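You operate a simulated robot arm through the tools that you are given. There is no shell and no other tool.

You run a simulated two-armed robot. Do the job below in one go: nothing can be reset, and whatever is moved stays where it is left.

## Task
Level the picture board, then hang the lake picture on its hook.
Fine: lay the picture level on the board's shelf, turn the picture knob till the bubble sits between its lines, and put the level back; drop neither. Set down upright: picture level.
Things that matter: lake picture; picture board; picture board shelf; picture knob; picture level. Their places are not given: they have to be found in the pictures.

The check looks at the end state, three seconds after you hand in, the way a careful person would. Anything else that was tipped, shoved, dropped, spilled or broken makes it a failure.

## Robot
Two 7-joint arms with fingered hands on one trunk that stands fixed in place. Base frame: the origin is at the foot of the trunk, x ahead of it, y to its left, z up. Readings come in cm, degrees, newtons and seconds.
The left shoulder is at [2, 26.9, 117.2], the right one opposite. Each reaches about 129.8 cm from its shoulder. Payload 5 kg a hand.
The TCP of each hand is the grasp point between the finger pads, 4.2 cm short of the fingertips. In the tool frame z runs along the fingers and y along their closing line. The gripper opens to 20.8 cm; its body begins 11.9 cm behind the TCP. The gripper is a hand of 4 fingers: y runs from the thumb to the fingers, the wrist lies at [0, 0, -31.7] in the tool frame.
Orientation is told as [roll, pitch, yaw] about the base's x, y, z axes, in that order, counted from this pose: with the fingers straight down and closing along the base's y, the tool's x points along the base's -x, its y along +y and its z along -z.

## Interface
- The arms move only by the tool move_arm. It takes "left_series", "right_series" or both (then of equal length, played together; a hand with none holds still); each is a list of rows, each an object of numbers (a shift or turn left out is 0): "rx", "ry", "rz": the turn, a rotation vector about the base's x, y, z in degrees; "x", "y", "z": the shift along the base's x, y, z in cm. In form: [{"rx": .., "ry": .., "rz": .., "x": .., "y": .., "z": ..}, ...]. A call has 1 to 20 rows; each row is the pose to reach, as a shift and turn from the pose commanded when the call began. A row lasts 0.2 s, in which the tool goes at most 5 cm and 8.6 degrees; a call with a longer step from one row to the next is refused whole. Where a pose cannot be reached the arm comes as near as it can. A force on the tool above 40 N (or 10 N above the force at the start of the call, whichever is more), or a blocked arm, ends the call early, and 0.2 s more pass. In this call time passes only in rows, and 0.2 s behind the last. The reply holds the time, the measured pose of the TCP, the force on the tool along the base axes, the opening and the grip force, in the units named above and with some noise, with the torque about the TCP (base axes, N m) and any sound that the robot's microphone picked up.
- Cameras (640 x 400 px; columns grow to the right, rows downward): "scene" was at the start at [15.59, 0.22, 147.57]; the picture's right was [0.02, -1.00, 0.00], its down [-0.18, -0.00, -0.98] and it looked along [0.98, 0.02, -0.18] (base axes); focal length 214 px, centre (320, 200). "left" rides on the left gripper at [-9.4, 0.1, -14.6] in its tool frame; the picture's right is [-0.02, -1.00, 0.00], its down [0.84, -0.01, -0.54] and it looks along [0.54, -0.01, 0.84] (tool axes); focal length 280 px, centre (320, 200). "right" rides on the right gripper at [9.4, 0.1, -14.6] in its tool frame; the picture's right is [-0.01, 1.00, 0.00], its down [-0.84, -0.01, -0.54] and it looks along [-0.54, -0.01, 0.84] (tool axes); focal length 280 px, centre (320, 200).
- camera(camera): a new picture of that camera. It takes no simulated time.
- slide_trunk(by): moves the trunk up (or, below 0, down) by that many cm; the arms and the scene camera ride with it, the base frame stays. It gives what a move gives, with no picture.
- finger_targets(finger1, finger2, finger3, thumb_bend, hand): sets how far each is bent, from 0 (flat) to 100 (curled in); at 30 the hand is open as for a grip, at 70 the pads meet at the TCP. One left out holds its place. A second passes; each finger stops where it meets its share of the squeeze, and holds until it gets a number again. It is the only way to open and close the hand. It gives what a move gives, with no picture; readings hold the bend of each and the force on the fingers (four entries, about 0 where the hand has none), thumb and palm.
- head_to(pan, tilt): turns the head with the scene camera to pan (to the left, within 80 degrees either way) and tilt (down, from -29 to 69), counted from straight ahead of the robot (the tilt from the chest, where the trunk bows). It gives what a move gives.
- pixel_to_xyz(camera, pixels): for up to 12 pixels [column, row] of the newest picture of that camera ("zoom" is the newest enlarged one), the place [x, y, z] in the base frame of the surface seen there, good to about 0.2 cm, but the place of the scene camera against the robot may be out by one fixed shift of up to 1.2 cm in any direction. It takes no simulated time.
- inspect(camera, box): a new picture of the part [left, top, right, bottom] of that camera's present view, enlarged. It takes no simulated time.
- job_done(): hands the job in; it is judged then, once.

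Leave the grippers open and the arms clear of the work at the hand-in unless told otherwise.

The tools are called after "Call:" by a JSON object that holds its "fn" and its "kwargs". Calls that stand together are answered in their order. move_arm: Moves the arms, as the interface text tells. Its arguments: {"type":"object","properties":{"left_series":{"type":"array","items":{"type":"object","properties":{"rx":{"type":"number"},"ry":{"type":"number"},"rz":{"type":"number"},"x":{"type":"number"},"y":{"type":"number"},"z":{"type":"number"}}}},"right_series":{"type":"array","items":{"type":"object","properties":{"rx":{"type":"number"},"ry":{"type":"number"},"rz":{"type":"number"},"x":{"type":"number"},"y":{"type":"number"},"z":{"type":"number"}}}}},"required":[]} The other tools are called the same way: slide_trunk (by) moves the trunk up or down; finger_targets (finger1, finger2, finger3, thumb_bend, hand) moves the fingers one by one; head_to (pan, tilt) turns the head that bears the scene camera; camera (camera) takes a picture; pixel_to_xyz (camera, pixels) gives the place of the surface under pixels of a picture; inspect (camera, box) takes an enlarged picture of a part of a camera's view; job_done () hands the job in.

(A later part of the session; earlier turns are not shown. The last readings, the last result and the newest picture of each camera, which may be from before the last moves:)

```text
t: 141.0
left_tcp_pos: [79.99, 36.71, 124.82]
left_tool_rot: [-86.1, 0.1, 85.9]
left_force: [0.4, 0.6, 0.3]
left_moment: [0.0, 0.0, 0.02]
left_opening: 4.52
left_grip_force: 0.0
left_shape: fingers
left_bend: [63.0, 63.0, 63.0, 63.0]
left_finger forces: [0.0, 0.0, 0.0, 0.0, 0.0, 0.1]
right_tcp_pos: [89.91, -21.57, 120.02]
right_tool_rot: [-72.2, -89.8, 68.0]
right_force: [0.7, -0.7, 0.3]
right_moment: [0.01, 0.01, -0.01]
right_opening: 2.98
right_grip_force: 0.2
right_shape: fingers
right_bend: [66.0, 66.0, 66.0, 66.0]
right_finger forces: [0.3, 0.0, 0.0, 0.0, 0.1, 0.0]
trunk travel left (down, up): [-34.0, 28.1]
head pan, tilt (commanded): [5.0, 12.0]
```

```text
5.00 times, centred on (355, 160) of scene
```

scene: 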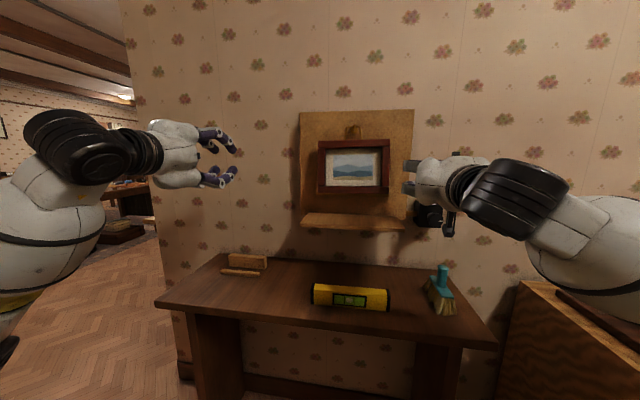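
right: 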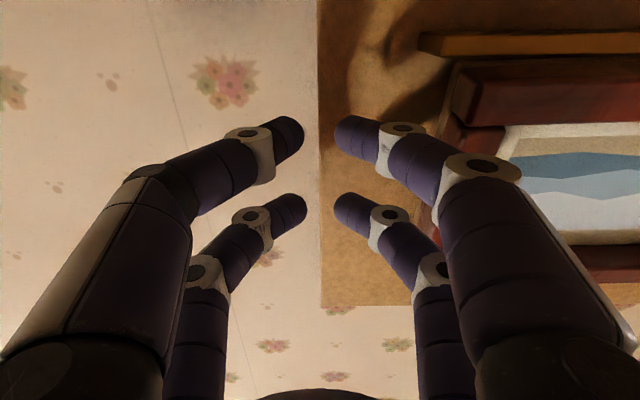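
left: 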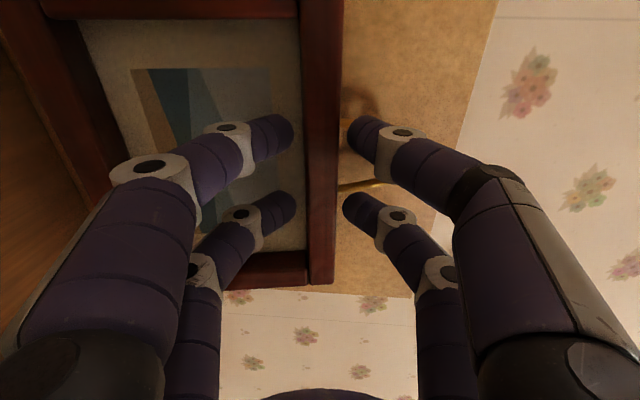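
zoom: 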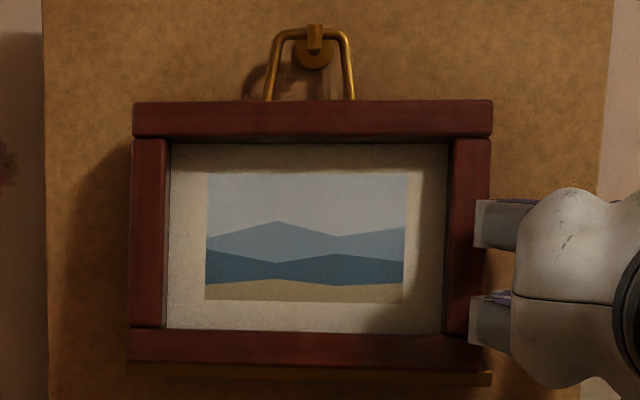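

The frame rotated visibly. Measuring its level: points equally 6 px inside the top edge and bottom edge on both sides.

Call:
{"fn": "pixel_to_xyz", "kwargs": {"camera": "zoom", "pixels": [[150, 110], [480, 107], [150, 115], [480, 112], [150, 350], [470, 360], [150, 345], [465, 355], [145, 372], [480, 380], [145, 375], [480, 383]]}}

Call:
{"fn": "inspect", "kwargs": {"camera": "scene", "box": [335, 125, 345, 200]}}

Call:
{"fn": "inspect", "kwargs": {"camera": "scene", "box": [330, 180, 395, 205]}}

```text
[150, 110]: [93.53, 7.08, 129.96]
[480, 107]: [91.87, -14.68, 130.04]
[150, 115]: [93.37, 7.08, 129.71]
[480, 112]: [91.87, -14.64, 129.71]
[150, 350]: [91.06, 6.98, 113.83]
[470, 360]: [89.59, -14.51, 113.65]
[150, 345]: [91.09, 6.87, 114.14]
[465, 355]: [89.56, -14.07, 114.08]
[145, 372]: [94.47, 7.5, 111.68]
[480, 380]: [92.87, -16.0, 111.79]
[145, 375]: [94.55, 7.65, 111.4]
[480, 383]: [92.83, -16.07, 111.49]
```

```text
5.33 times, centred on (340, 162) of scene
```

zoom: 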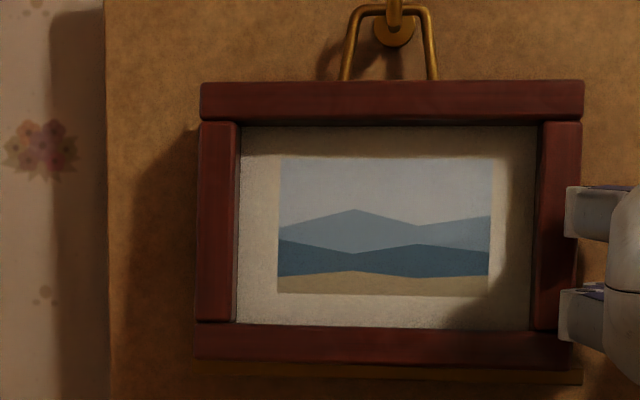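

```text
9.85 times, centred on (362, 192) of scene
```

zoom: 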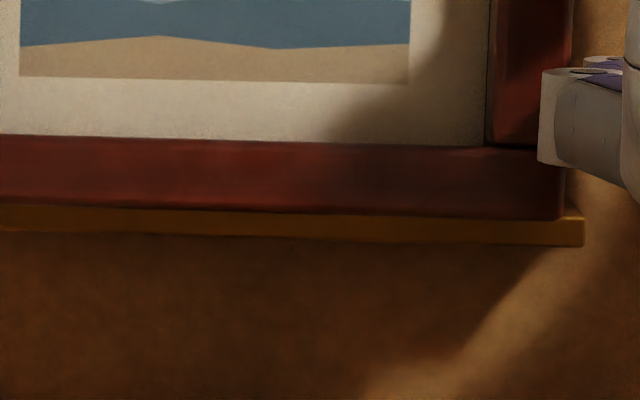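

Level now: top edge 129.96 vs 130.04, bottom parallel to the ledge. Withdrawing the right hand sideways first, then back.

Call:
{"fn": "move_arm", "kwargs": {"right_series": [{"y": -0.5}, {"y": -1.3}, {"y": -2.2}, {"x": -2.5, "y": -2.2}, {"x": -6, "y": -2.2}, {"x": -9.5, "y": -2.2}]}}

Call:
{"fn": "inspect", "kwargs": {"camera": "scene", "box": [312, 120, 398, 200]}}

Call:
{"fn": "pixel_to_xyz", "kwargs": {"camera": "zoom", "pixels": [[150, 110], [480, 107], [150, 115], [480, 112], [150, 350], [470, 360], [150, 345], [465, 355], [310, 108], [310, 350], [315, 40], [315, 30]]}}

```text
t: 142.4
left_tcp_pos: [79.91, 36.48, 124.66]
left_tool_rot: [-86.2, 0.1, 85.8]
left_force: [0.1, 0.2, 0.0]
left_moment: [0.0, -0.01, 0.0]
left_opening: 4.54
left_grip_force: 0.1
left_shape: fingers
left_bend: [63.0, 63.0, 63.0, 63.0]
left_finger forces: [0.0, 0.1, 0.0, 0.0, 0.0, 0.0]
right_tcp_pos: [80.39, -23.94, 120.09]
right_tool_rot: [-78.9, -89.9, 74.8]
right_force: [0.0, 0.0, 0.0]
right_moment: [-0.01, 0.02, 0.0]
right_opening: 3.0
right_grip_force: 0.1
right_shape: fingers
right_bend: [66.0, 66.0, 66.0, 66.0]
right_finger forces: [0.0, 0.1, 0.0, 0.1, 0.0, 0.0]
trunk travel left (down, up): [-34.0, 28.1]
head pan, tilt (commanded): [5.0, 12.0]
```

```text
5.00 times, centred on (355, 160) of scene
```

zoom: 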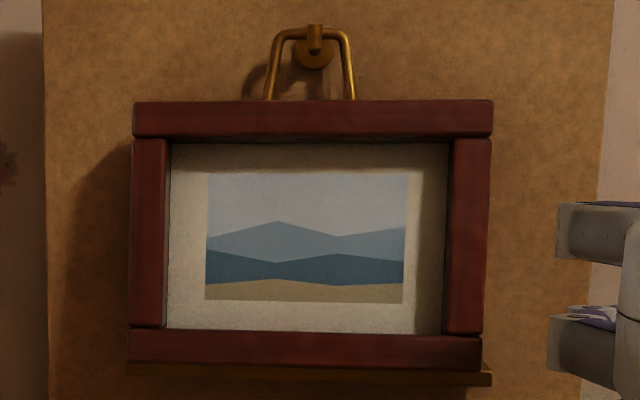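

```text
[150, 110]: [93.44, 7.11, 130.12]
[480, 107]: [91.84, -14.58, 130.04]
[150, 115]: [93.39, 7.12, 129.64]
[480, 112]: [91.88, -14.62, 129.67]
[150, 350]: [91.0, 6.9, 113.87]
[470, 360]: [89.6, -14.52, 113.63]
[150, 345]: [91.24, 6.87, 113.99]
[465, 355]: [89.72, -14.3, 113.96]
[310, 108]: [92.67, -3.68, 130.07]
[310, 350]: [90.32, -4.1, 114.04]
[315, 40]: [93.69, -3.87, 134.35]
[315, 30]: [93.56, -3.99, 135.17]
```

Picture is level now. It leans with its foot out ~8° since the loop slid deep on the rod. Let me look closely at hook contact and the foot/ledge.

Call:
{"fn": "inspect", "kwargs": {"camera": "scene", "box": [360, 118, 376, 132]}}

Call:
{"fn": "inspect", "kwargs": {"camera": "scene", "box": [360, 175, 420, 205]}}

Call:
{"fn": "camera", "kwargs": {"camera": "right"}}

Call:
{"fn": "camera", "kwargs": {"camera": "left"}}

```text
16.00 times, centred on (368, 125) of scene
```

zoom: 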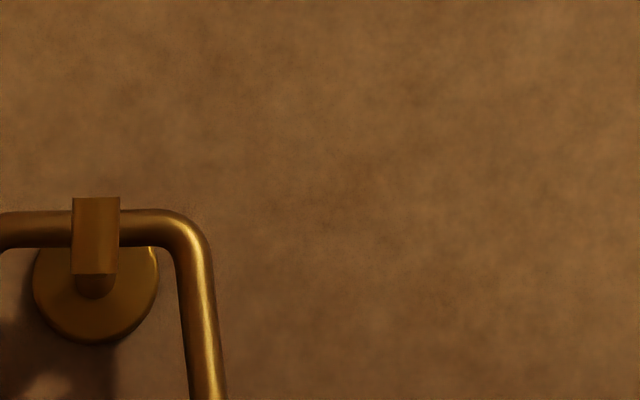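

```text
10.67 times, centred on (390, 190) of scene
```

zoom: 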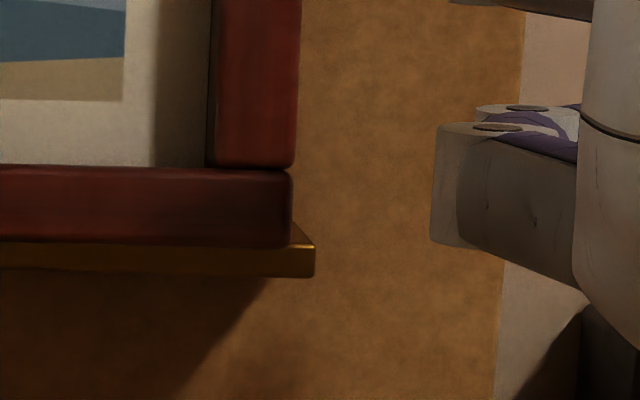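

```text
taken
```

right: 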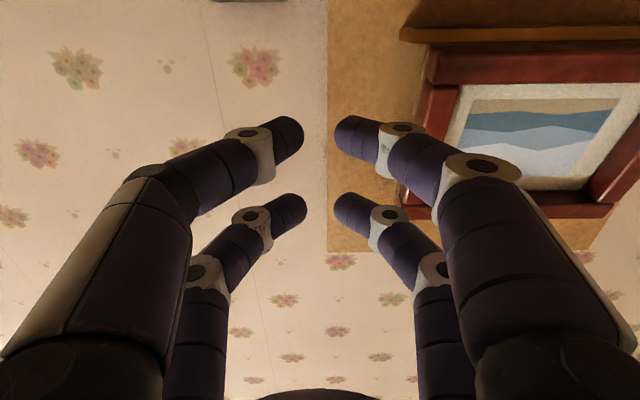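

```text
taken
```

left: 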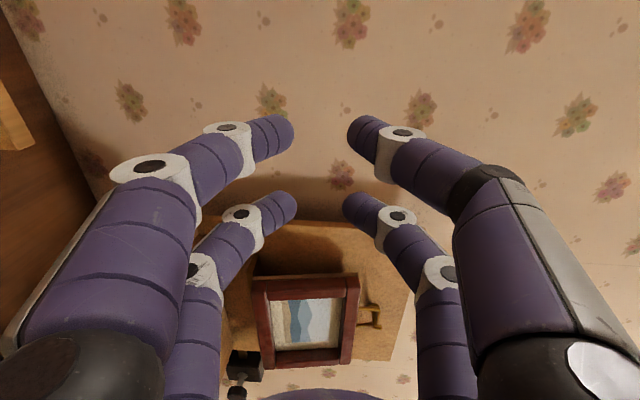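

The loop bears on the rod, but with an 8° lean the foot only just catches the ledge's front corner — I'd like it more secure. I'll regrip, set the loop ~1.3 cm forward near the lip (lean ~4–5°). First restore the viewing pose of the right hand.

Call:
{"fn": "move_arm", "kwargs": {"right_series": [{"y": -4, "z": 2}, {"y": -8, "z": 4}, {"y": -12, "z": 6.5}, {"y": -15.8, "z": 8.4}]}}

Call:
{"fn": "slide_trunk", "kwargs": {"by": 10}}

Call:
{"fn": "move_arm", "kwargs": {"right_series": [{"x": -2.3, "y": 1, "z": 1, "rx": 0.55, "ry": 7.48}, {"x": -4.6, "y": 2, "z": 2, "rx": 1.1, "ry": 14.95}, {"x": -6.9, "y": 3, "z": 3, "rx": 1.65, "ry": 22.4}, {"x": -9.2, "y": 4, "z": 4, "rx": 2.2, "ry": 29.9}, {"x": -11.5, "y": 5, "z": 5, "rx": 2.75, "ry": 37.4}, {"x": -13.8, "y": 6, "z": 6, "rx": 3.3, "ry": 44.9}, {"x": -16.1, "y": 7, "z": 7, "rx": 3.85, "ry": 52.3}, {"x": -18.4, "y": 8, "z": 8, "rx": 4.4, "ry": 59.8}]}}

Call:
{"fn": "move_arm", "kwargs": {"right_series": [{"rz": 8}, {"rz": 16}, {"rz": 24}, {"rz": 32}, {"rz": 40}]}}

Call:
{"fn": "finger_targets", "kwargs": {"hand": "right", "finger1": 30, "finger2": 30, "finger3": 30, "thumb_bend": 30}}

Call:
{"fn": "inspect", "kwargs": {"camera": "right", "box": [270, 110, 410, 265]}}

```text
t: 143.4
left_tcp_pos: [79.8, 36.64, 124.77]
left_tool_rot: [-86.1, 0.1, 85.7]
left_force: [-0.2, -0.5, 0.1]
left_moment: [0.02, 0.04, 0.07]
left_opening: 4.56
left_grip_force: 0.1
left_shape: fingers
left_bend: [63.0, 63.0, 63.0, 63.0]
left_finger forces: [0.0, 0.0, 0.0, 0.1, 0.0, 0.1]
right_tcp_pos: [80.37, -39.69, 128.25]
right_tool_rot: [-62.0, -89.9, 57.9]
right_force: [-0.4, -0.4, 0.0]
right_moment: [0.01, 0.03, 0.05]
right_opening: 3.02
right_grip_force: 0.1
right_shape: fingers
right_bend: [66.0, 66.0, 66.0, 66.0]
right_finger forces: [0.0, 0.0, 0.0, 0.0, 0.2, 0.0]
trunk travel left (down, up): [-34.0, 28.1]
head pan, tilt (commanded): [5.0, 12.0]
```

```text
t: 144.7
left_tcp_pos: [80.13, 36.48, 134.46]
left_tool_rot: [-86.0, 0.0, 85.7]
left_force: [0.4, -0.5, -0.4]
left_moment: [-0.02, -0.06, -0.02]
left_opening: 4.54
left_grip_force: 0.2
left_shape: fingers
left_bend: [63.0, 63.0, 63.0, 63.0]
left_finger forces: [0.0, 0.1, 0.0, 0.0, 0.0, 0.0]
right_tcp_pos: [80.61, -39.59, 138.36]
right_tool_rot: [-55.0, -90.0, 51.0]
right_force: [0.9, 0.3, -0.1]
right_moment: [0.0, -0.05, 0.03]
right_opening: 3.02
right_grip_force: 0.0
right_shape: fingers
right_bend: [66.0, 66.0, 66.0, 66.0]
right_finger forces: [0.0, 0.0, 0.1, 0.0, 0.1, 0.0]
trunk travel left (down, up): [-44.0, 18.1]
head pan, tilt (commanded): [5.0, 12.0]
```

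```text
t: 146.5
left_tcp_pos: [79.77, 36.76, 134.89]
left_tool_rot: [-86.2, 0.0, 85.8]
left_force: [-2.0, 0.4, 0.6]
left_moment: [0.0, 0.12, -0.1]
left_opening: 4.53
left_grip_force: 0.0
left_shape: fingers
left_bend: [63.0, 63.0, 63.0, 63.0]
left_finger forces: [0.0, 0.0, 0.0, 0.0, 0.0, 0.0]
right_tcp_pos: [61.62, -31.43, 146.79]
right_tool_rot: [0.1, -30.1, -4.0]
right_force: [-2.1, 1.3, 0.1]
right_moment: [-0.13, -0.11, -0.06]
right_opening: 2.98
right_grip_force: 0.1
right_shape: fingers
right_bend: [66.0, 66.0, 66.0, 66.0]
right_finger forces: [0.0, 0.0, 0.0, 0.0, 0.1, 0.0]
trunk travel left (down, up): [-44.0, 18.1]
head pan, tilt (commanded): [5.0, 12.0]
```

```text
t: 147.7
left_tcp_pos: [79.94, 36.67, 134.69]
left_tool_rot: [-86.0, 0.1, 85.8]
left_force: [-0.4, 0.4, -0.1]
left_moment: [-0.02, 0.0, -0.01]
left_opening: 4.56
left_grip_force: 0.1
left_shape: fingers
left_bend: [63.0, 63.0, 63.0, 63.0]
left_finger forces: [0.0, 0.0, 0.0, 0.0, 0.0, 0.0]
right_tcp_pos: [61.99, -31.63, 146.53]
right_tool_rot: [0.1, -30.0, 36.0]
right_force: [-0.7, 0.3, 0.6]
right_moment: [0.04, 0.01, 0.02]
right_opening: 3.0
right_grip_force: 0.0
right_shape: fingers
right_bend: [66.0, 66.0, 66.0, 66.0]
right_finger forces: [0.0, 0.1, 0.1, 0.1, 0.0, 0.1]
trunk travel left (down, up): [-44.0, 18.1]
head pan, tilt (commanded): [5.0, 12.0]
```

```text
t: 148.7
left_tcp_pos: [79.86, 36.72, 134.72]
left_tool_rot: [-86.2, 0.1, 85.7]
left_force: [-0.7, -0.1, -0.3]
left_moment: [-0.02, 0.0, 0.01]
left_opening: 4.54
left_grip_force: 0.1
left_shape: fingers
left_bend: [63.0, 63.0, 63.0, 63.0]
left_finger forces: [0.1, 0.0, 0.1, 0.0, 0.0, 0.1]
right_tcp_pos: [61.96, -31.54, 146.52]
right_tool_rot: [0.1, -30.0, 35.9]
right_force: [-0.1, 0.2, 0.0]
right_moment: [-0.02, -0.01, 0.01]
right_opening: 21.79
right_grip_force: 0.0
right_shape: fingers
right_bend: [30.0, 30.0, 30.0, 30.0]
right_finger forces: [0.0, 0.0, 0.1, 0.0, 0.0, 0.1]
trunk travel left (down, up): [-44.0, 18.1]
head pan, tilt (commanded): [5.0, 12.0]
```

```text
2.58 times, centred on (340, 188) of right
```

zoom: 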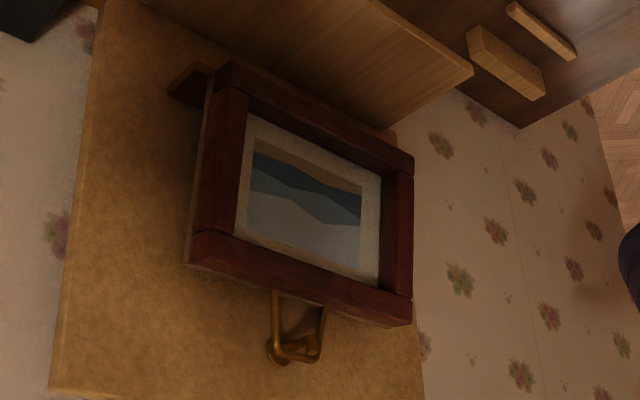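

Good view. Zooming on the foot at the ledge and on the hook.

Call:
{"fn": "inspect", "kwargs": {"camera": "right", "box": [285, 125, 335, 160]}}

Call:
{"fn": "pixel_to_xyz", "kwargs": {"camera": "zoom", "pixels": [[120, 170], [150, 130], [175, 180], [185, 200], [195, 230], [215, 190], [240, 140], [260, 160], [150, 230], [100, 200], [178, 160], [190, 165]]}}

Call:
{"fn": "inspect", "kwargs": {"camera": "right", "box": [315, 220, 365, 258]}}

```text
11.43 times, centred on (310, 142) of right
```

zoom: 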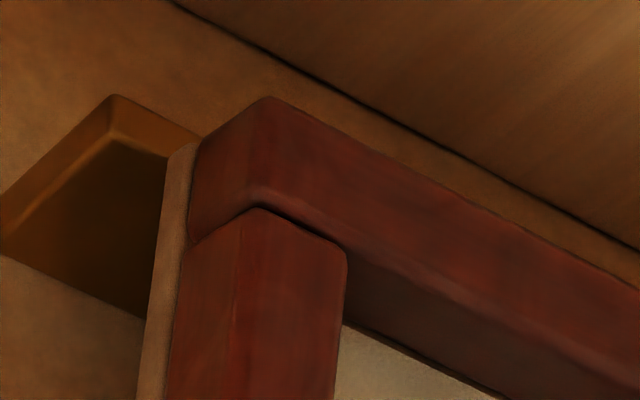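

```text
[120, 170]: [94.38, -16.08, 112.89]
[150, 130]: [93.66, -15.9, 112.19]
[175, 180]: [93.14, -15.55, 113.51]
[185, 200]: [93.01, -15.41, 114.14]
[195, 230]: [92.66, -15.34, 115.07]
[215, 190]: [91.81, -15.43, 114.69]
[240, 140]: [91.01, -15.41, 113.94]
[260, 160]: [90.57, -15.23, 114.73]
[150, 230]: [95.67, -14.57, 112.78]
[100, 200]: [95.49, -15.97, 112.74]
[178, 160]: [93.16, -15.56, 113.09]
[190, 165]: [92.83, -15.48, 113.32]
```

```text
10.53 times, centred on (340, 239) of right
```

zoom: 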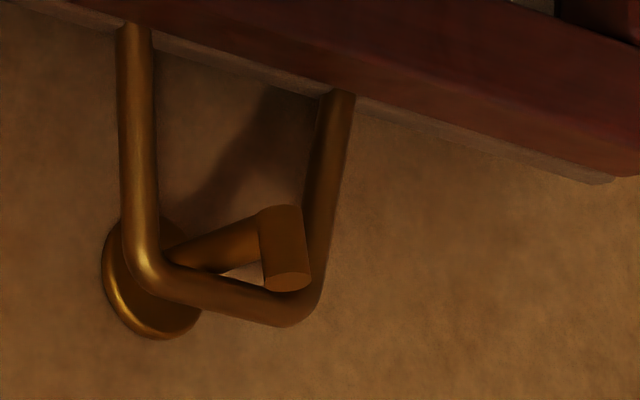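

The foot's overlap with the ledge front is only a millimetre or so. Proceeding: open the left fingers to 57 and bring the left hand in front of the rail with its tilt matched to the frame (8°).

Call:
{"fn": "finger_targets", "kwargs": {"hand": "left", "finger1": 57, "finger2": 57, "finger3": 57, "thumb_bend": 57}}

Call:
{"fn": "move_arm", "kwargs": {"left_series": [{"y": -4}, {"y": -8.5}, {"y": -13}, {"y": -17.5}, {"y": -22, "z": -1}, {"y": -26.5, "z": -2, "ry": 1}, {"y": -31, "z": -3, "ry": 2}, {"y": -35.5, "z": -4, "ry": 3}, {"y": -39.4, "z": -4, "ry": 4}, {"x": 2.5, "y": -39.6, "z": -4, "ry": 4}, {"x": 5.5, "y": -39.8, "z": -4, "ry": 4}]}}

Call:
{"fn": "camera", "kwargs": {"camera": "left"}}

Call:
{"fn": "pixel_to_xyz", "kwargs": {"camera": "left", "pixels": [[328, 80], [315, 80], [340, 80], [328, 220], [316, 220], [336, 220], [258, 128], [382, 128], [285, 60], [230, 60], [268, 203], [372, 203]]}}

```text
t: 149.7
left_tcp_pos: [79.93, 36.66, 134.7]
left_tool_rot: [-86.0, 0.1, 85.7]
left_force: [-0.8, 0.6, 0.1]
left_moment: [-0.02, 0.01, 0.01]
left_opening: 8.06
left_grip_force: 0.0
left_shape: fingers
left_bend: [56.0, 56.0, 56.0, 56.0]
left_finger forces: [0.0, 0.0, 0.0, 0.0, 0.0, 0.0]
right_tcp_pos: [61.96, -31.55, 146.43]
right_tool_rot: [0.1, -30.0, 35.9]
right_force: [-0.2, -0.4, 0.5]
right_moment: [0.0, -0.04, -0.02]
right_opening: 21.81
right_grip_force: 0.0
right_shape: fingers
right_bend: [30.0, 30.0, 30.0, 30.0]
right_finger forces: [0.0, 0.0, 0.1, 0.1, 0.0, 0.0]
trunk travel left (down, up): [-44.0, 18.1]
head pan, tilt (commanded): [5.0, 12.0]
```

```text
t: 152.1
left_tcp_pos: [85.49, -3.39, 130.73]
left_tool_rot: [-82.1, 0.3, 85.6]
left_force: [0.1, -0.3, 0.7]
left_moment: [-0.01, -0.03, 0.06]
left_opening: 8.08
left_grip_force: 0.2
left_shape: fingers
left_bend: [56.0, 56.0, 56.0, 56.0]
left_finger forces: [0.0, 0.0, 0.1, 0.1, 0.0, 0.0]
right_tcp_pos: [62.08, -31.69, 146.41]
right_tool_rot: [0.1, -30.0, 35.8]
right_force: [-0.7, -0.1, -0.2]
right_moment: [0.07, 0.0, 0.04]
right_opening: 21.82
right_grip_force: 0.2
right_shape: fingers
right_bend: [30.0, 30.0, 30.0, 30.0]
right_finger forces: [0.0, 0.1, 0.0, 0.1, 0.0, 0.1]
trunk travel left (down, up): [-44.0, 18.1]
head pan, tilt (commanded): [5.0, 12.0]
```

```text
taken
```

left: 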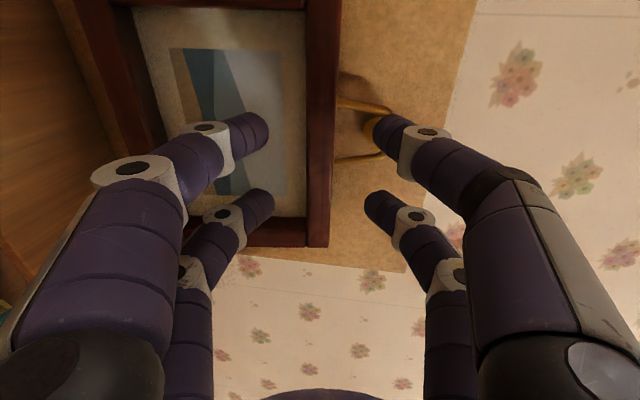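

```text
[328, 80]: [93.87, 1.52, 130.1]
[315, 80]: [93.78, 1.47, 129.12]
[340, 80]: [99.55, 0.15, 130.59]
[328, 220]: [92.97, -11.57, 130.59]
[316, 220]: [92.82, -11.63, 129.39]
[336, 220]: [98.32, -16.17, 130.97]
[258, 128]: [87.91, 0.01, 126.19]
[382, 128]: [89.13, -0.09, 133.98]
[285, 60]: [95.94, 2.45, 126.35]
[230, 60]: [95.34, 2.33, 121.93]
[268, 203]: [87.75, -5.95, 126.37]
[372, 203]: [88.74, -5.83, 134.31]
```

Lined up. Advancing 5.7 cm along the tilted tool axis so the tips straddle the rail.

Call:
{"fn": "move_arm", "kwargs": {"left_series": [{"x": 0.2, "z": 0.25}, {"x": 1.7, "y": -0.12, "z": 0.03}, {"x": 3.2, "y": -0.23, "z": -0.18}, {"x": 4.6, "y": -0.34, "z": -0.38}, {"x": 5.7, "y": -0.42, "z": -0.55}]}}

Call:
{"fn": "camera", "kwargs": {"camera": "left"}}

Call:
{"fn": "inspect", "kwargs": {"camera": "right", "box": [300, 180, 400, 265]}}

```text
t: 153.3
left_tcp_pos: [91.03, -3.75, 130.06]
left_tool_rot: [-82.1, 0.4, 85.7]
left_force: [-5.2, 1.0, 0.0]
left_moment: [0.08, 0.29, 0.08]
left_opening: 8.1
left_grip_force: 2.5
left_shape: fingers
left_bend: [56.0, 56.0, 56.0, 56.0]
left_finger forces: [4.1, 1.4, 0.0, 0.1, 0.0, 0.0]
right_tcp_pos: [61.92, -31.58, 146.5]
right_tool_rot: [-0.1, -30.0, 35.9]
right_force: [0.2, 0.2, 0.6]
right_moment: [-0.01, -0.06, -0.01]
right_opening: 21.8
right_grip_force: 0.2
right_shape: fingers
right_bend: [30.0, 30.0, 30.0, 30.0]
right_finger forces: [0.0, 0.0, 0.0, 0.0, 0.0, 0.0]
trunk travel left (down, up): [-44.0, 18.1]
head pan, tilt (commanded): [5.0, 12.0]
```

```text
taken
```

left: 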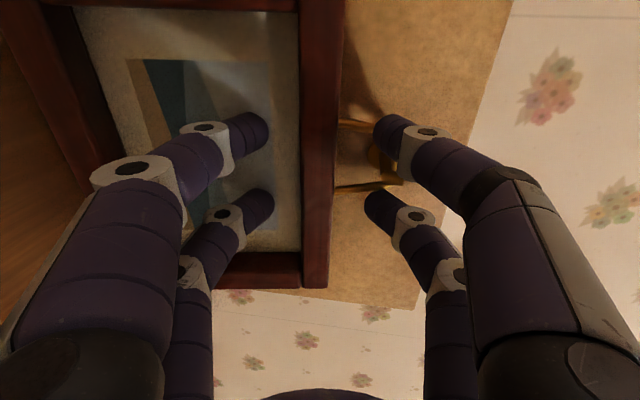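

```text
4.71 times, centred on (350, 222) of right
```

zoom: 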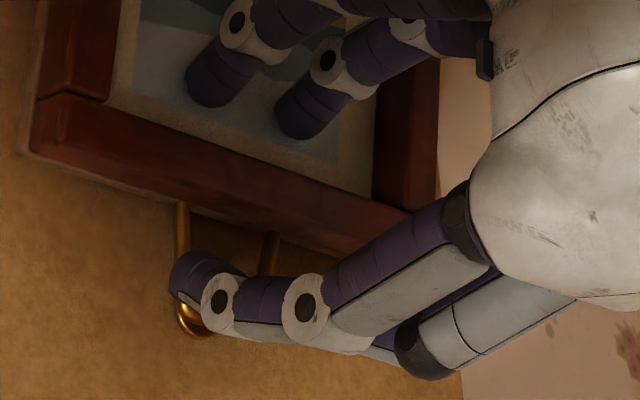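

Lower tips touched the picture face again (5 N). Backing off 0.7 cm and closing partway to 63.

Call:
{"fn": "move_arm", "kwargs": {"left_series": [{"x": -0.35, "y": 0.03, "z": 0.05}, {"x": -0.7, "y": 0.05, "z": 0.1}]}}

Call:
{"fn": "finger_targets", "kwargs": {"hand": "left", "finger1": 64, "finger2": 64, "finger3": 64, "thumb_bend": 64}}

Call:
{"fn": "camera", "kwargs": {"camera": "left"}}

Call:
{"fn": "pixel_to_xyz", "kwargs": {"camera": "left", "pixels": [[322, 80], [308, 80], [335, 80], [318, 240], [308, 240], [326, 240], [280, 60], [270, 128], [365, 125], [285, 205], [350, 205]]}}

```text
t: 153.9
left_tcp_pos: [90.49, -3.56, 130.13]
left_tool_rot: [-81.9, 0.4, 85.8]
left_force: [-0.2, 0.5, -0.5]
left_moment: [-0.02, 0.01, -0.04]
left_opening: 8.14
left_grip_force: 0.1
left_shape: fingers
left_bend: [56.0, 56.0, 56.0, 56.0]
left_finger forces: [0.1, 0.1, 0.0, 0.0, 0.1, 0.0]
right_tcp_pos: [62.1, -31.6, 146.44]
right_tool_rot: [0.1, -30.0, 35.9]
right_force: [-0.4, -0.2, 0.2]
right_moment: [0.0, -0.01, 0.01]
right_opening: 21.81
right_grip_force: 0.2
right_shape: fingers
right_bend: [30.0, 30.0, 30.0, 30.0]
right_finger forces: [0.0, 0.0, 0.0, 0.0, 0.0, 0.0]
trunk travel left (down, up): [-44.0, 18.1]
head pan, tilt (commanded): [5.0, 12.0]
```

```text
t: 154.9
left_tcp_pos: [90.57, -3.56, 130.21]
left_tool_rot: [-82.1, 0.4, 85.8]
left_force: [1.0, 0.5, 0.8]
left_moment: [0.02, -0.02, -0.02]
left_opening: 4.06
left_grip_force: 0.1
left_shape: fingers
left_bend: [64.0, 64.0, 64.0, 64.0]
left_finger forces: [0.1, 0.0, 0.1, 0.1, 0.1, 0.0]
right_tcp_pos: [62.03, -31.55, 146.5]
right_tool_rot: [0.1, -29.9, 35.8]
right_force: [-0.1, -0.2, -0.6]
right_moment: [0.02, -0.01, -0.01]
right_opening: 21.83
right_grip_force: 0.1
right_shape: fingers
right_bend: [30.0, 30.0, 30.0, 30.0]
right_finger forces: [0.0, 0.0, 0.1, 0.0, 0.1, 0.0]
trunk travel left (down, up): [-44.0, 18.1]
head pan, tilt (commanded): [5.0, 12.0]
```

```text
taken
```

left: 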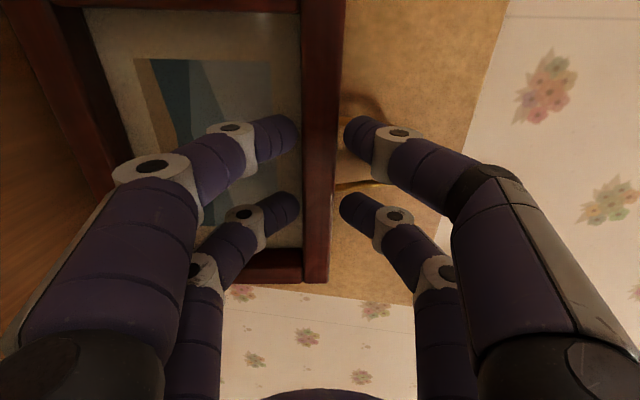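

```text
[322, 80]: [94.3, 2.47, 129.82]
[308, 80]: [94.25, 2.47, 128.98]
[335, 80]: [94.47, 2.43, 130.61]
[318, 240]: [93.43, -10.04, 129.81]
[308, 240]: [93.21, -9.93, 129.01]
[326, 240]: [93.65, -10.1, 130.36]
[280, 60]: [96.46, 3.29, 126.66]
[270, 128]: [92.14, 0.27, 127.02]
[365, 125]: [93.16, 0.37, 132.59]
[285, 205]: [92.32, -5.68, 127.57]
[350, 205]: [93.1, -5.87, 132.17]
```

The tips overlap the rail by only ~0.6 cm. With fingers near the rail I can advance 1.0 cm more without touching the face, then close.

Call:
{"fn": "move_arm", "kwargs": {"left_series": [{"x": 0.5, "y": -0.04, "z": -0.07}, {"x": 0.95, "y": -0.07, "z": -0.13}]}}

Call:
{"fn": "finger_targets", "kwargs": {"hand": "left", "finger1": 69, "finger2": 69, "finger3": 69, "thumb_bend": 69}}

Call:
{"fn": "camera", "kwargs": {"camera": "left"}}

Call:
{"fn": "inspect", "kwargs": {"camera": "right", "box": [300, 180, 400, 265]}}

```text
t: 155.5
left_tcp_pos: [91.42, -3.58, 130.18]
left_tool_rot: [-82.2, 0.5, 85.8]
left_force: [0.0, 0.5, -0.1]
left_moment: [-0.01, 0.0, 0.0]
left_opening: 4.03
left_grip_force: 0.1
left_shape: fingers
left_bend: [64.0, 64.0, 64.0, 64.0]
left_finger forces: [0.0, 0.1, 0.0, 0.1, 0.0, 0.1]
right_tcp_pos: [62.08, -31.71, 146.46]
right_tool_rot: [0.0, -30.0, 35.9]
right_force: [0.8, 0.4, 0.8]
right_moment: [-0.02, 0.01, -0.01]
right_opening: 21.83
right_grip_force: 0.0
right_shape: fingers
right_bend: [30.0, 30.0, 30.0, 30.0]
right_finger forces: [0.0, 0.0, 0.0, 0.0, 0.0, 0.1]
trunk travel left (down, up): [-44.0, 18.1]
head pan, tilt (commanded): [5.0, 12.0]
```

```text
t: 156.5
left_tcp_pos: [91.35, -3.67, 130.07]
left_tool_rot: [-82.1, 0.5, 85.9]
left_force: [0.6, -2.2, 0.3]
left_moment: [0.03, 0.03, 0.02]
left_opening: 3.1
left_grip_force: 10.4
left_shape: fingers
left_bend: [65.0, 65.0, 66.0, 67.0]
left_finger forces: [5.7, 5.3, 3.9, 0.0, 5.8, 0.0]
right_tcp_pos: [62.08, -31.48, 146.59]
right_tool_rot: [0.1, -30.1, 35.9]
right_force: [0.2, 0.5, -0.2]
right_moment: [0.0, 0.04, 0.0]
right_opening: 21.83
right_grip_force: 0.1
right_shape: fingers
right_bend: [30.0, 30.0, 30.0, 30.0]
right_finger forces: [0.0, 0.0, 0.0, 0.0, 0.0, 0.1]
trunk travel left (down, up): [-44.0, 18.1]
head pan, tilt (commanded): [5.0, 12.0]
```

```text
taken
```

left: 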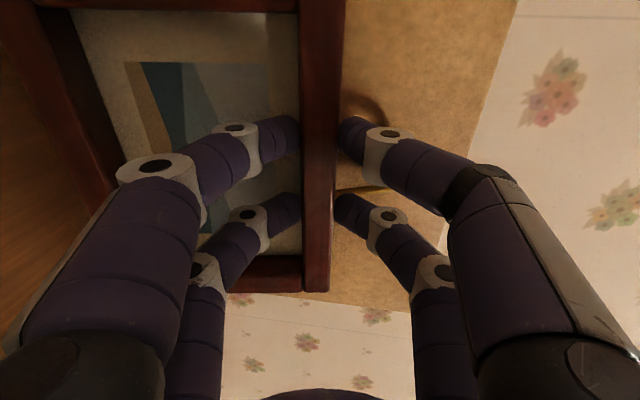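

```text
4.71 times, centred on (350, 222) of right
```

zoom: 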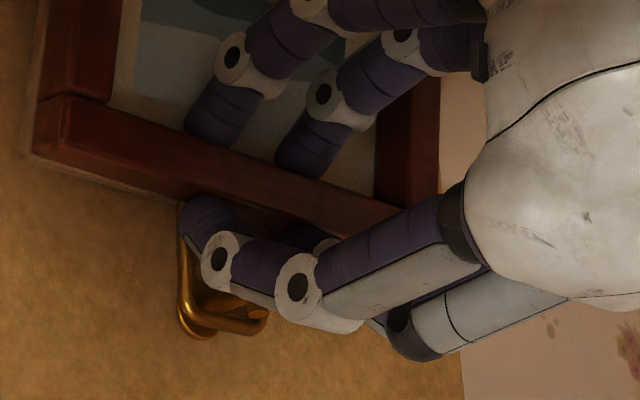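

Gripped again (4–6 N each). Measuring the loop's bar position now.

Call:
{"fn": "inspect", "kwargs": {"camera": "right", "box": [325, 222, 365, 256]}}

Call:
{"fn": "pixel_to_xyz", "kwargs": {"camera": "zoom", "pixels": [[200, 250], [230, 290], [260, 305], [300, 310], [185, 200], [190, 130], [150, 270], [330, 290], [280, 270], [310, 250], [220, 235], [240, 280]]}}

```text
11.76 times, centred on (345, 239) of right
```

zoom: 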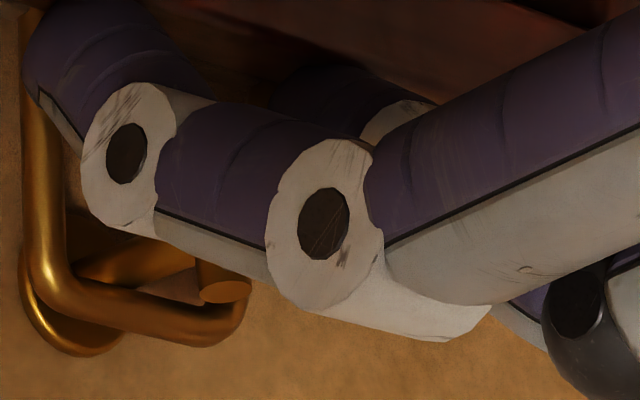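

```text
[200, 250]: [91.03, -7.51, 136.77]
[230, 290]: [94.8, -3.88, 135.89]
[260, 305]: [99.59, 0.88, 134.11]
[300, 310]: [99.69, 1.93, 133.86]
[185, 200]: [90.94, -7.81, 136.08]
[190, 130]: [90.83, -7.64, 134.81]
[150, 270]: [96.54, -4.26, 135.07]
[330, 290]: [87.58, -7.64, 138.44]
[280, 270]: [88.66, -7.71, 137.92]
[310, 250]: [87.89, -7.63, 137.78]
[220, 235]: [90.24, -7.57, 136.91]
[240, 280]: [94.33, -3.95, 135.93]
```

Querying the loop's bar itself.

Call:
{"fn": "pixel_to_xyz", "kwargs": {"camera": "zoom", "pixels": [[55, 265], [75, 290], [110, 305], [150, 318], [200, 330], [240, 315], [45, 200], [220, 290], [120, 265]]}}

```text
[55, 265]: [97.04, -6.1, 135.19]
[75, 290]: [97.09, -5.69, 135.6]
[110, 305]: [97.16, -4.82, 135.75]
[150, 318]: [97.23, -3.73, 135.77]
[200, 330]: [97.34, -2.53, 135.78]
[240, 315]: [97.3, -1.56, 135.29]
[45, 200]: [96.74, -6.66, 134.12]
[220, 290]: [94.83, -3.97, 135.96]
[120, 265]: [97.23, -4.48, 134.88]
```

Loop bar centre x≈97.35, y centre -3.83 (hook -4.1). Lifting 0.38 cm to unload the hook (lip is 0.9 cm tall, so it stays captured).

Call:
{"fn": "move_arm", "kwargs": {"left_series": [{"z": 0.15}, {"z": 0.3}, {"z": 0.4}]}}

Call:
{"fn": "inspect", "kwargs": {"camera": "right", "box": [325, 222, 365, 256]}}

Call:
{"fn": "pixel_to_xyz", "kwargs": {"camera": "zoom", "pixels": [[75, 290], [110, 305], [150, 318], [200, 330], [55, 265], [240, 315], [220, 290]]}}

```text
t: 157.3
left_tcp_pos: [91.47, -3.59, 130.46]
left_tool_rot: [-82.0, 0.4, 85.8]
left_force: [0.5, 0.7, -4.3]
left_moment: [0.01, 0.11, 0.03]
left_opening: 3.1
left_grip_force: 11.7
left_shape: fingers
left_bend: [65.0, 65.0, 66.0, 68.0]
left_finger forces: [6.7, 6.4, 3.8, 0.0, 5.2, 0.1]
right_tcp_pos: [62.11, -31.61, 146.5]
right_tool_rot: [0.2, -30.0, 35.9]
right_force: [-0.1, -0.3, 0.2]
right_moment: [0.01, 0.02, 0.01]
right_opening: 21.82
right_grip_force: 0.0
right_shape: fingers
right_bend: [30.0, 30.0, 30.0, 30.0]
right_finger forces: [0.0, 0.0, 0.0, 0.0, 0.0, 0.0]
trunk travel left (down, up): [-44.0, 18.1]
head pan, tilt (commanded): [5.0, 12.0]
```

```text
11.76 times, centred on (345, 239) of right
```

zoom: 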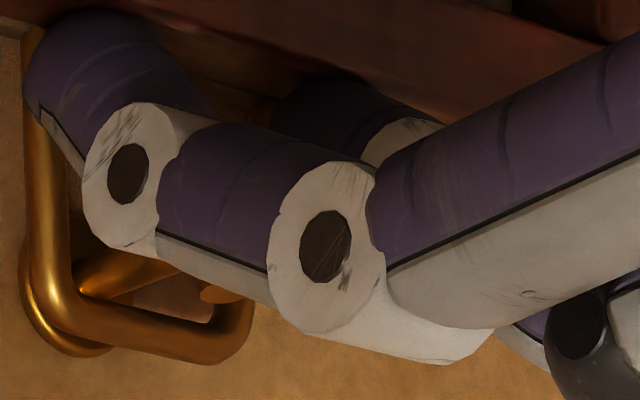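

```text
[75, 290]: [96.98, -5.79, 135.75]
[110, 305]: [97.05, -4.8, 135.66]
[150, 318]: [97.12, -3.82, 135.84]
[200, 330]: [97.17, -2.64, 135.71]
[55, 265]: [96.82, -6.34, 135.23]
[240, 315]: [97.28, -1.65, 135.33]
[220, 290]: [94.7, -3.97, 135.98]
```

Full weight in hand, loop lifted ~0.4 cm but still behind the lip. Now shifting the loop 1.5 cm forward, 0.2 right, and reducing the lean by 3.2°.

Call:
{"fn": "move_arm", "kwargs": {"left_series": [{"x": -0.25, "y": -0.04, "z": -0.065, "ry": -0.64}, {"x": -0.51, "y": -0.08, "z": -0.13, "ry": -1.28}, {"x": -0.76, "y": -0.12, "z": -0.195, "ry": -1.92}, {"x": -1.02, "y": -0.16, "z": -0.26, "ry": -2.56}, {"x": -1.22, "y": -0.2, "z": -0.325, "ry": -3.2}]}}

Call:
{"fn": "inspect", "kwargs": {"camera": "right", "box": [325, 222, 365, 256]}}

Call:
{"fn": "inspect", "kwargs": {"camera": "right", "box": [285, 120, 335, 160]}}

```text
t: 158.5
left_tcp_pos: [90.12, -3.73, 130.27]
left_tool_rot: [-85.3, 0.2, 85.8]
left_force: [-0.2, 0.5, -4.2]
left_moment: [0.04, 0.14, -0.04]
left_opening: 3.12
left_grip_force: 11.1
left_shape: fingers
left_bend: [65.0, 65.0, 66.0, 68.0]
left_finger forces: [6.8, 6.4, 3.8, 0.0, 5.3, 0.0]
right_tcp_pos: [62.02, -31.55, 146.42]
right_tool_rot: [0.2, -30.0, 35.8]
right_force: [0.2, 0.6, 0.5]
right_moment: [0.02, -0.05, 0.01]
right_opening: 21.81
right_grip_force: 0.0
right_shape: fingers
right_bend: [30.0, 30.0, 30.0, 30.0]
right_finger forces: [0.0, 0.0, 0.0, 0.0, 0.0, 0.0]
trunk travel left (down, up): [-44.0, 18.1]
head pan, tilt (commanded): [5.0, 12.0]
```

```text
11.76 times, centred on (345, 239) of right
```

zoom: 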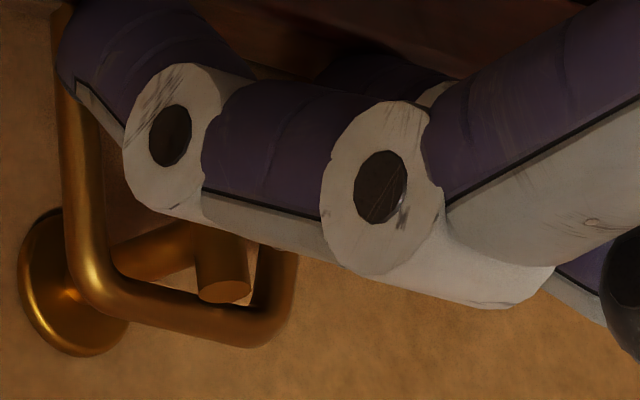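

```text
10.00 times, centred on (310, 140) of right
```

zoom: 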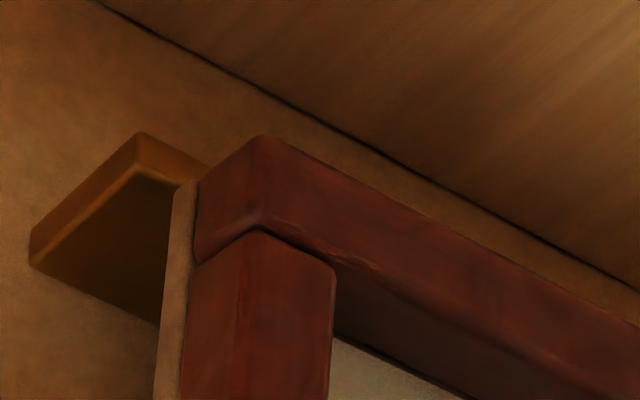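

Measuring loop bar, lip and the foot after the shift.

Call:
{"fn": "pixel_to_xyz", "kwargs": {"camera": "zoom", "pixels": [[180, 195], [178, 220], [185, 260], [262, 145], [240, 150], [150, 165], [120, 200], [160, 230]]}}

Call:
{"fn": "inspect", "kwargs": {"camera": "right", "box": [325, 222, 365, 256]}}

Call:
{"fn": "pixel_to_xyz", "kwargs": {"camera": "zoom", "pixels": [[95, 270], [120, 300], [160, 320], [200, 330], [250, 340], [285, 310], [225, 290], [215, 260], [140, 265], [80, 180]]}}

```text
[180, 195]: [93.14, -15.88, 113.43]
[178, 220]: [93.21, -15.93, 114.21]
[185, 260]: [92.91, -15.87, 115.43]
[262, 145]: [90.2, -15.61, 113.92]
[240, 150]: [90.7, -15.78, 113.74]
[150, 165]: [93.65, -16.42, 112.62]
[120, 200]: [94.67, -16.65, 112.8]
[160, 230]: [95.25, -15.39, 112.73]
```

```text
11.76 times, centred on (345, 239) of right
```

zoom: 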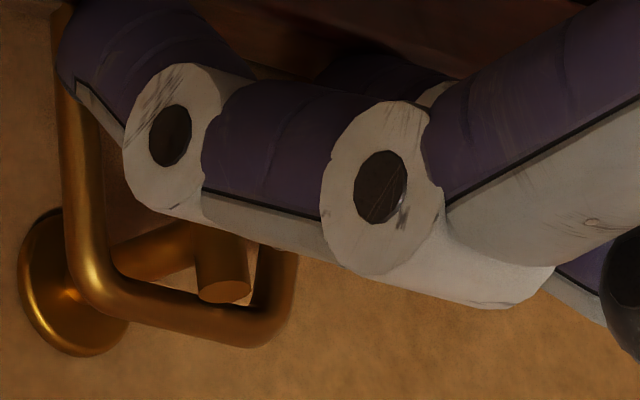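

```text
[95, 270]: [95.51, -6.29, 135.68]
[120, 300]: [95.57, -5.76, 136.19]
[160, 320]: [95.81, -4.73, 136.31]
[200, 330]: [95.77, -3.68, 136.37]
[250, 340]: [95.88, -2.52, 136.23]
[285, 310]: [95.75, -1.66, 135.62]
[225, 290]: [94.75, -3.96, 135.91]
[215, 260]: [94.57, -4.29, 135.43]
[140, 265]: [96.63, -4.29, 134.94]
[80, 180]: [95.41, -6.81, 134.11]
```

Loop bar centre x≈95.9, 0.75 above the rod, behind the lip; foot back edge is 0.4 cm in front of the ledge. Lowering.

Call:
{"fn": "move_arm", "kwargs": {"left_series": [{"z": -0.2}, {"z": -0.4}, {"z": -0.55}]}}

Call:
{"fn": "inspect", "kwargs": {"camera": "right", "box": [325, 222, 365, 256]}}

```text
t: 159.3
left_tcp_pos: [90.25, -3.73, 129.67]
left_tool_rot: [-85.3, 0.1, 85.8]
left_force: [1.8, -1.3, 0.7]
left_moment: [0.02, -0.03, 0.02]
left_opening: 3.1
left_grip_force: 10.7
left_shape: fingers
left_bend: [65.0, 65.0, 66.0, 68.0]
left_finger forces: [5.4, 5.0, 5.0, 0.0, 6.6, 0.0]
right_tcp_pos: [62.12, -31.61, 146.46]
right_tool_rot: [0.2, -30.1, 35.9]
right_force: [-0.2, -0.7, -0.8]
right_moment: [0.04, 0.0, 0.0]
right_opening: 21.81
right_grip_force: 0.1
right_shape: fingers
right_bend: [30.0, 30.0, 30.0, 30.0]
right_finger forces: [0.0, 0.0, 0.1, 0.1, 0.0, 0.1]
trunk travel left (down, up): [-44.0, 18.1]
head pan, tilt (commanded): [5.0, 12.0]
```

```text
11.76 times, centred on (345, 239) of right
```

zoom: 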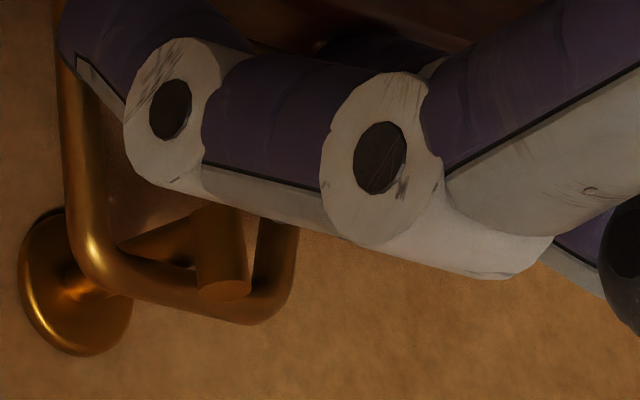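

The hook has taken the weight (z force +0.7). Swinging the foot ~0.35 cm toward the ledge (-0.9° about the hook), then opening.

Call:
{"fn": "move_arm", "kwargs": {"left_series": [{"ry": -0.45, "x": 0.04, "z": -0.04}, {"ry": -0.9, "x": 0.08, "z": -0.08}]}}

Call:
{"fn": "finger_targets", "kwargs": {"hand": "left", "finger1": 64, "finger2": 64, "finger3": 64, "thumb_bend": 64}}

Call:
{"fn": "inspect", "kwargs": {"camera": "right", "box": [270, 110, 410, 265]}}

```text
t: 159.9
left_tcp_pos: [90.25, -3.83, 129.6]
left_tool_rot: [-86.2, 0.0, 85.9]
left_force: [-2.4, 1.4, 2.6]
left_moment: [-0.01, -0.12, 0.1]
left_opening: 3.1
left_grip_force: 11.8
left_shape: fingers
left_bend: [66.0, 66.0, 66.0, 68.0]
left_finger forces: [5.4, 4.9, 5.6, 0.0, 7.8, 0.0]
right_tcp_pos: [62.05, -31.68, 146.47]
right_tool_rot: [-0.1, -30.0, 35.9]
right_force: [-0.5, -0.2, 0.6]
right_moment: [-0.04, 0.03, 0.0]
right_opening: 21.81
right_grip_force: 0.0
right_shape: fingers
right_bend: [30.0, 30.0, 30.0, 30.0]
right_finger forces: [0.0, 0.0, 0.0, 0.0, 0.0, 0.0]
trunk travel left (down, up): [-44.0, 18.1]
head pan, tilt (commanded): [5.0, 12.0]
```

```text
t: 160.9
left_tcp_pos: [90.28, -3.78, 129.61]
left_tool_rot: [-86.2, 0.2, 85.7]
left_force: [-2.1, 0.2, -0.4]
left_moment: [0.02, 0.07, 0.02]
left_opening: 3.91
left_grip_force: 1.1
left_shape: fingers
left_bend: [64.0, 64.0, 64.0, 64.0]
left_finger forces: [1.1, 0.4, 0.6, 0.0, 0.3, 0.0]
right_tcp_pos: [62.06, -31.51, 146.59]
right_tool_rot: [0.1, -29.9, 35.9]
right_force: [0.2, -0.6, -0.1]
right_moment: [-0.02, 0.01, -0.03]
right_opening: 21.81
right_grip_force: 0.0
right_shape: fingers
right_bend: [30.0, 30.0, 30.0, 30.0]
right_finger forces: [0.0, 0.0, 0.1, 0.0, 0.0, 0.0]
trunk travel left (down, up): [-44.0, 18.1]
head pan, tilt (commanded): [5.0, 12.0]
```

```text
2.58 times, centred on (340, 188) of right
```

zoom: 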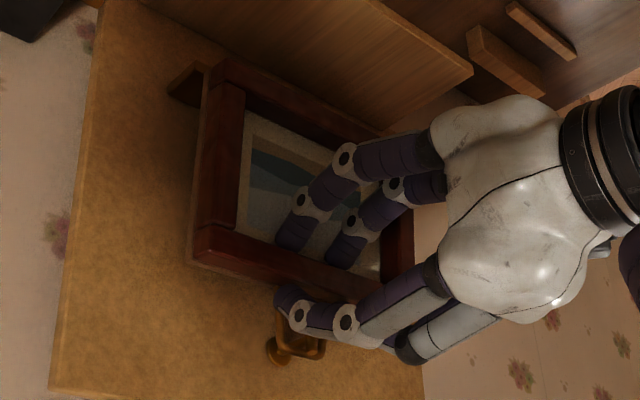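

Fingers are loose. Retreating along the tool axis before opening further (so the lower tips don't push the face).

Call:
{"fn": "move_arm", "kwargs": {"left_series": [{"x": -0.4, "y": 0.03, "z": 0.03}, {"x": -0.9, "y": 0.07, "z": 0.06}, {"x": -1.6, "y": 0.12, "z": 0.1}, {"x": -2.6, "y": 0.19, "z": 0.17}, {"x": -4.5, "y": 0.33, "z": 0.3}, {"x": -7, "y": 0.5, "z": 0.45}]}}

Call:
{"fn": "inspect", "kwargs": {"camera": "right", "box": [270, 110, 410, 265]}}

Call:
{"fn": "inspect", "kwargs": {"camera": "right", "box": [315, 220, 365, 258]}}

```text
t: 162.3
left_tcp_pos: [83.14, -3.29, 130.1]
left_tool_rot: [-86.1, 0.1, 85.8]
left_force: [-0.4, -0.4, -0.5]
left_moment: [0.01, 0.04, 0.01]
left_opening: 3.92
left_grip_force: 0.0
left_shape: fingers
left_bend: [64.0, 64.0, 64.0, 64.0]
left_finger forces: [0.0, 0.0, 0.1, 0.0, 0.1, 0.0]
right_tcp_pos: [62.09, -31.54, 146.48]
right_tool_rot: [0.0, -30.0, 36.0]
right_force: [-0.1, -0.6, -0.4]
right_moment: [0.01, -0.03, 0.02]
right_opening: 21.8
right_grip_force: 0.1
right_shape: fingers
right_bend: [30.0, 30.0, 30.0, 30.0]
right_finger forces: [0.0, 0.0, 0.1, 0.0, 0.1, 0.1]
trunk travel left (down, up): [-44.0, 18.1]
head pan, tilt (commanded): [5.0, 12.0]
```

```text
2.58 times, centred on (340, 188) of right
```

zoom: 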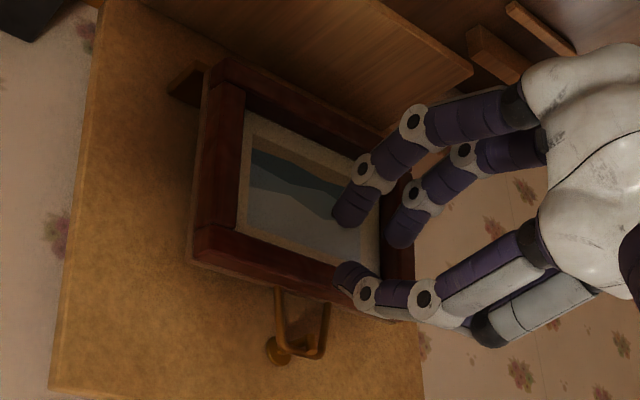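

```text
10.53 times, centred on (340, 239) of right
```

zoom: 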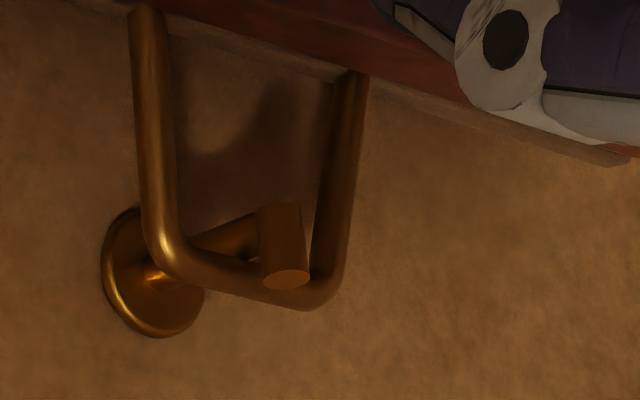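

The picture hangs free with the loop near the lip. Moving the left hand off to the left, then measuring level and lean with the scene camera.

Call:
{"fn": "move_arm", "kwargs": {"left_series": [{"x": -2.5, "y": 0.2}, {"x": -3.5, "y": 4.5, "z": 1}, {"x": -3.5, "y": 9, "z": 2}, {"x": -3.5, "y": 13.5, "z": 3}, {"x": -3.5, "y": 18, "z": 4}, {"x": -3.5, "y": 22.5, "z": 4.5}, {"x": -3.5, "y": 27, "z": 4.5}, {"x": -3.5, "y": 31.5, "z": 4.5}, {"x": -3.5, "y": 36, "z": 4.5}, {"x": -3.5, "y": 40, "z": 4.5}]}}

Call:
{"fn": "inspect", "kwargs": {"camera": "scene", "box": [310, 145, 400, 230]}}

Call:
{"fn": "pixel_to_xyz", "kwargs": {"camera": "zoom", "pixels": [[160, 130], [460, 130], [160, 140], [460, 140], [160, 345], [455, 345], [160, 335], [455, 335], [310, 130], [310, 345], [308, 62], [310, 60]]}}

```text
t: 164.5
left_tcp_pos: [79.66, 36.83, 134.5]
left_tool_rot: [-86.2, 0.1, 85.6]
left_force: [0.6, 0.2, 0.7]
left_moment: [-0.02, -0.03, 0.01]
left_opening: 3.96
left_grip_force: 0.1
left_shape: fingers
left_bend: [64.0, 64.0, 64.0, 64.0]
left_finger forces: [0.1, 0.1, 0.0, 0.1, 0.0, 0.1]
right_tcp_pos: [62.03, -31.34, 146.49]
right_tool_rot: [0.0, -30.0, 36.1]
right_force: [1.0, 0.3, 0.0]
right_moment: [-0.13, -0.01, -0.07]
right_opening: 21.84
right_grip_force: 0.0
right_shape: fingers
right_bend: [30.0, 30.0, 30.0, 30.0]
right_finger forces: [0.0, 0.0, 0.0, 0.0, 0.1, 0.0]
trunk travel left (down, up): [-44.0, 18.1]
head pan, tilt (commanded): [5.0, 12.0]
```

```text
4.71 times, centred on (355, 188) of scene
```

zoom: 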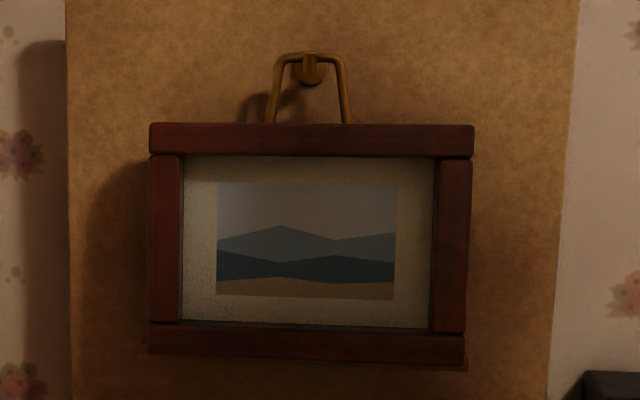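

```text
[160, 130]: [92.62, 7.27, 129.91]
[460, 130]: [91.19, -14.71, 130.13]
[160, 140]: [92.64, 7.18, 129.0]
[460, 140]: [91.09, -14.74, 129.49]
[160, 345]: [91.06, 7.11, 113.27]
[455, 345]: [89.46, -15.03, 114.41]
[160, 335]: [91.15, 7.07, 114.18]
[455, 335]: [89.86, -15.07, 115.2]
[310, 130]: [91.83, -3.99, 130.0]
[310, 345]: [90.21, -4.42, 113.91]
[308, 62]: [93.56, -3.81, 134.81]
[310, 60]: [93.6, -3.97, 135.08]
```

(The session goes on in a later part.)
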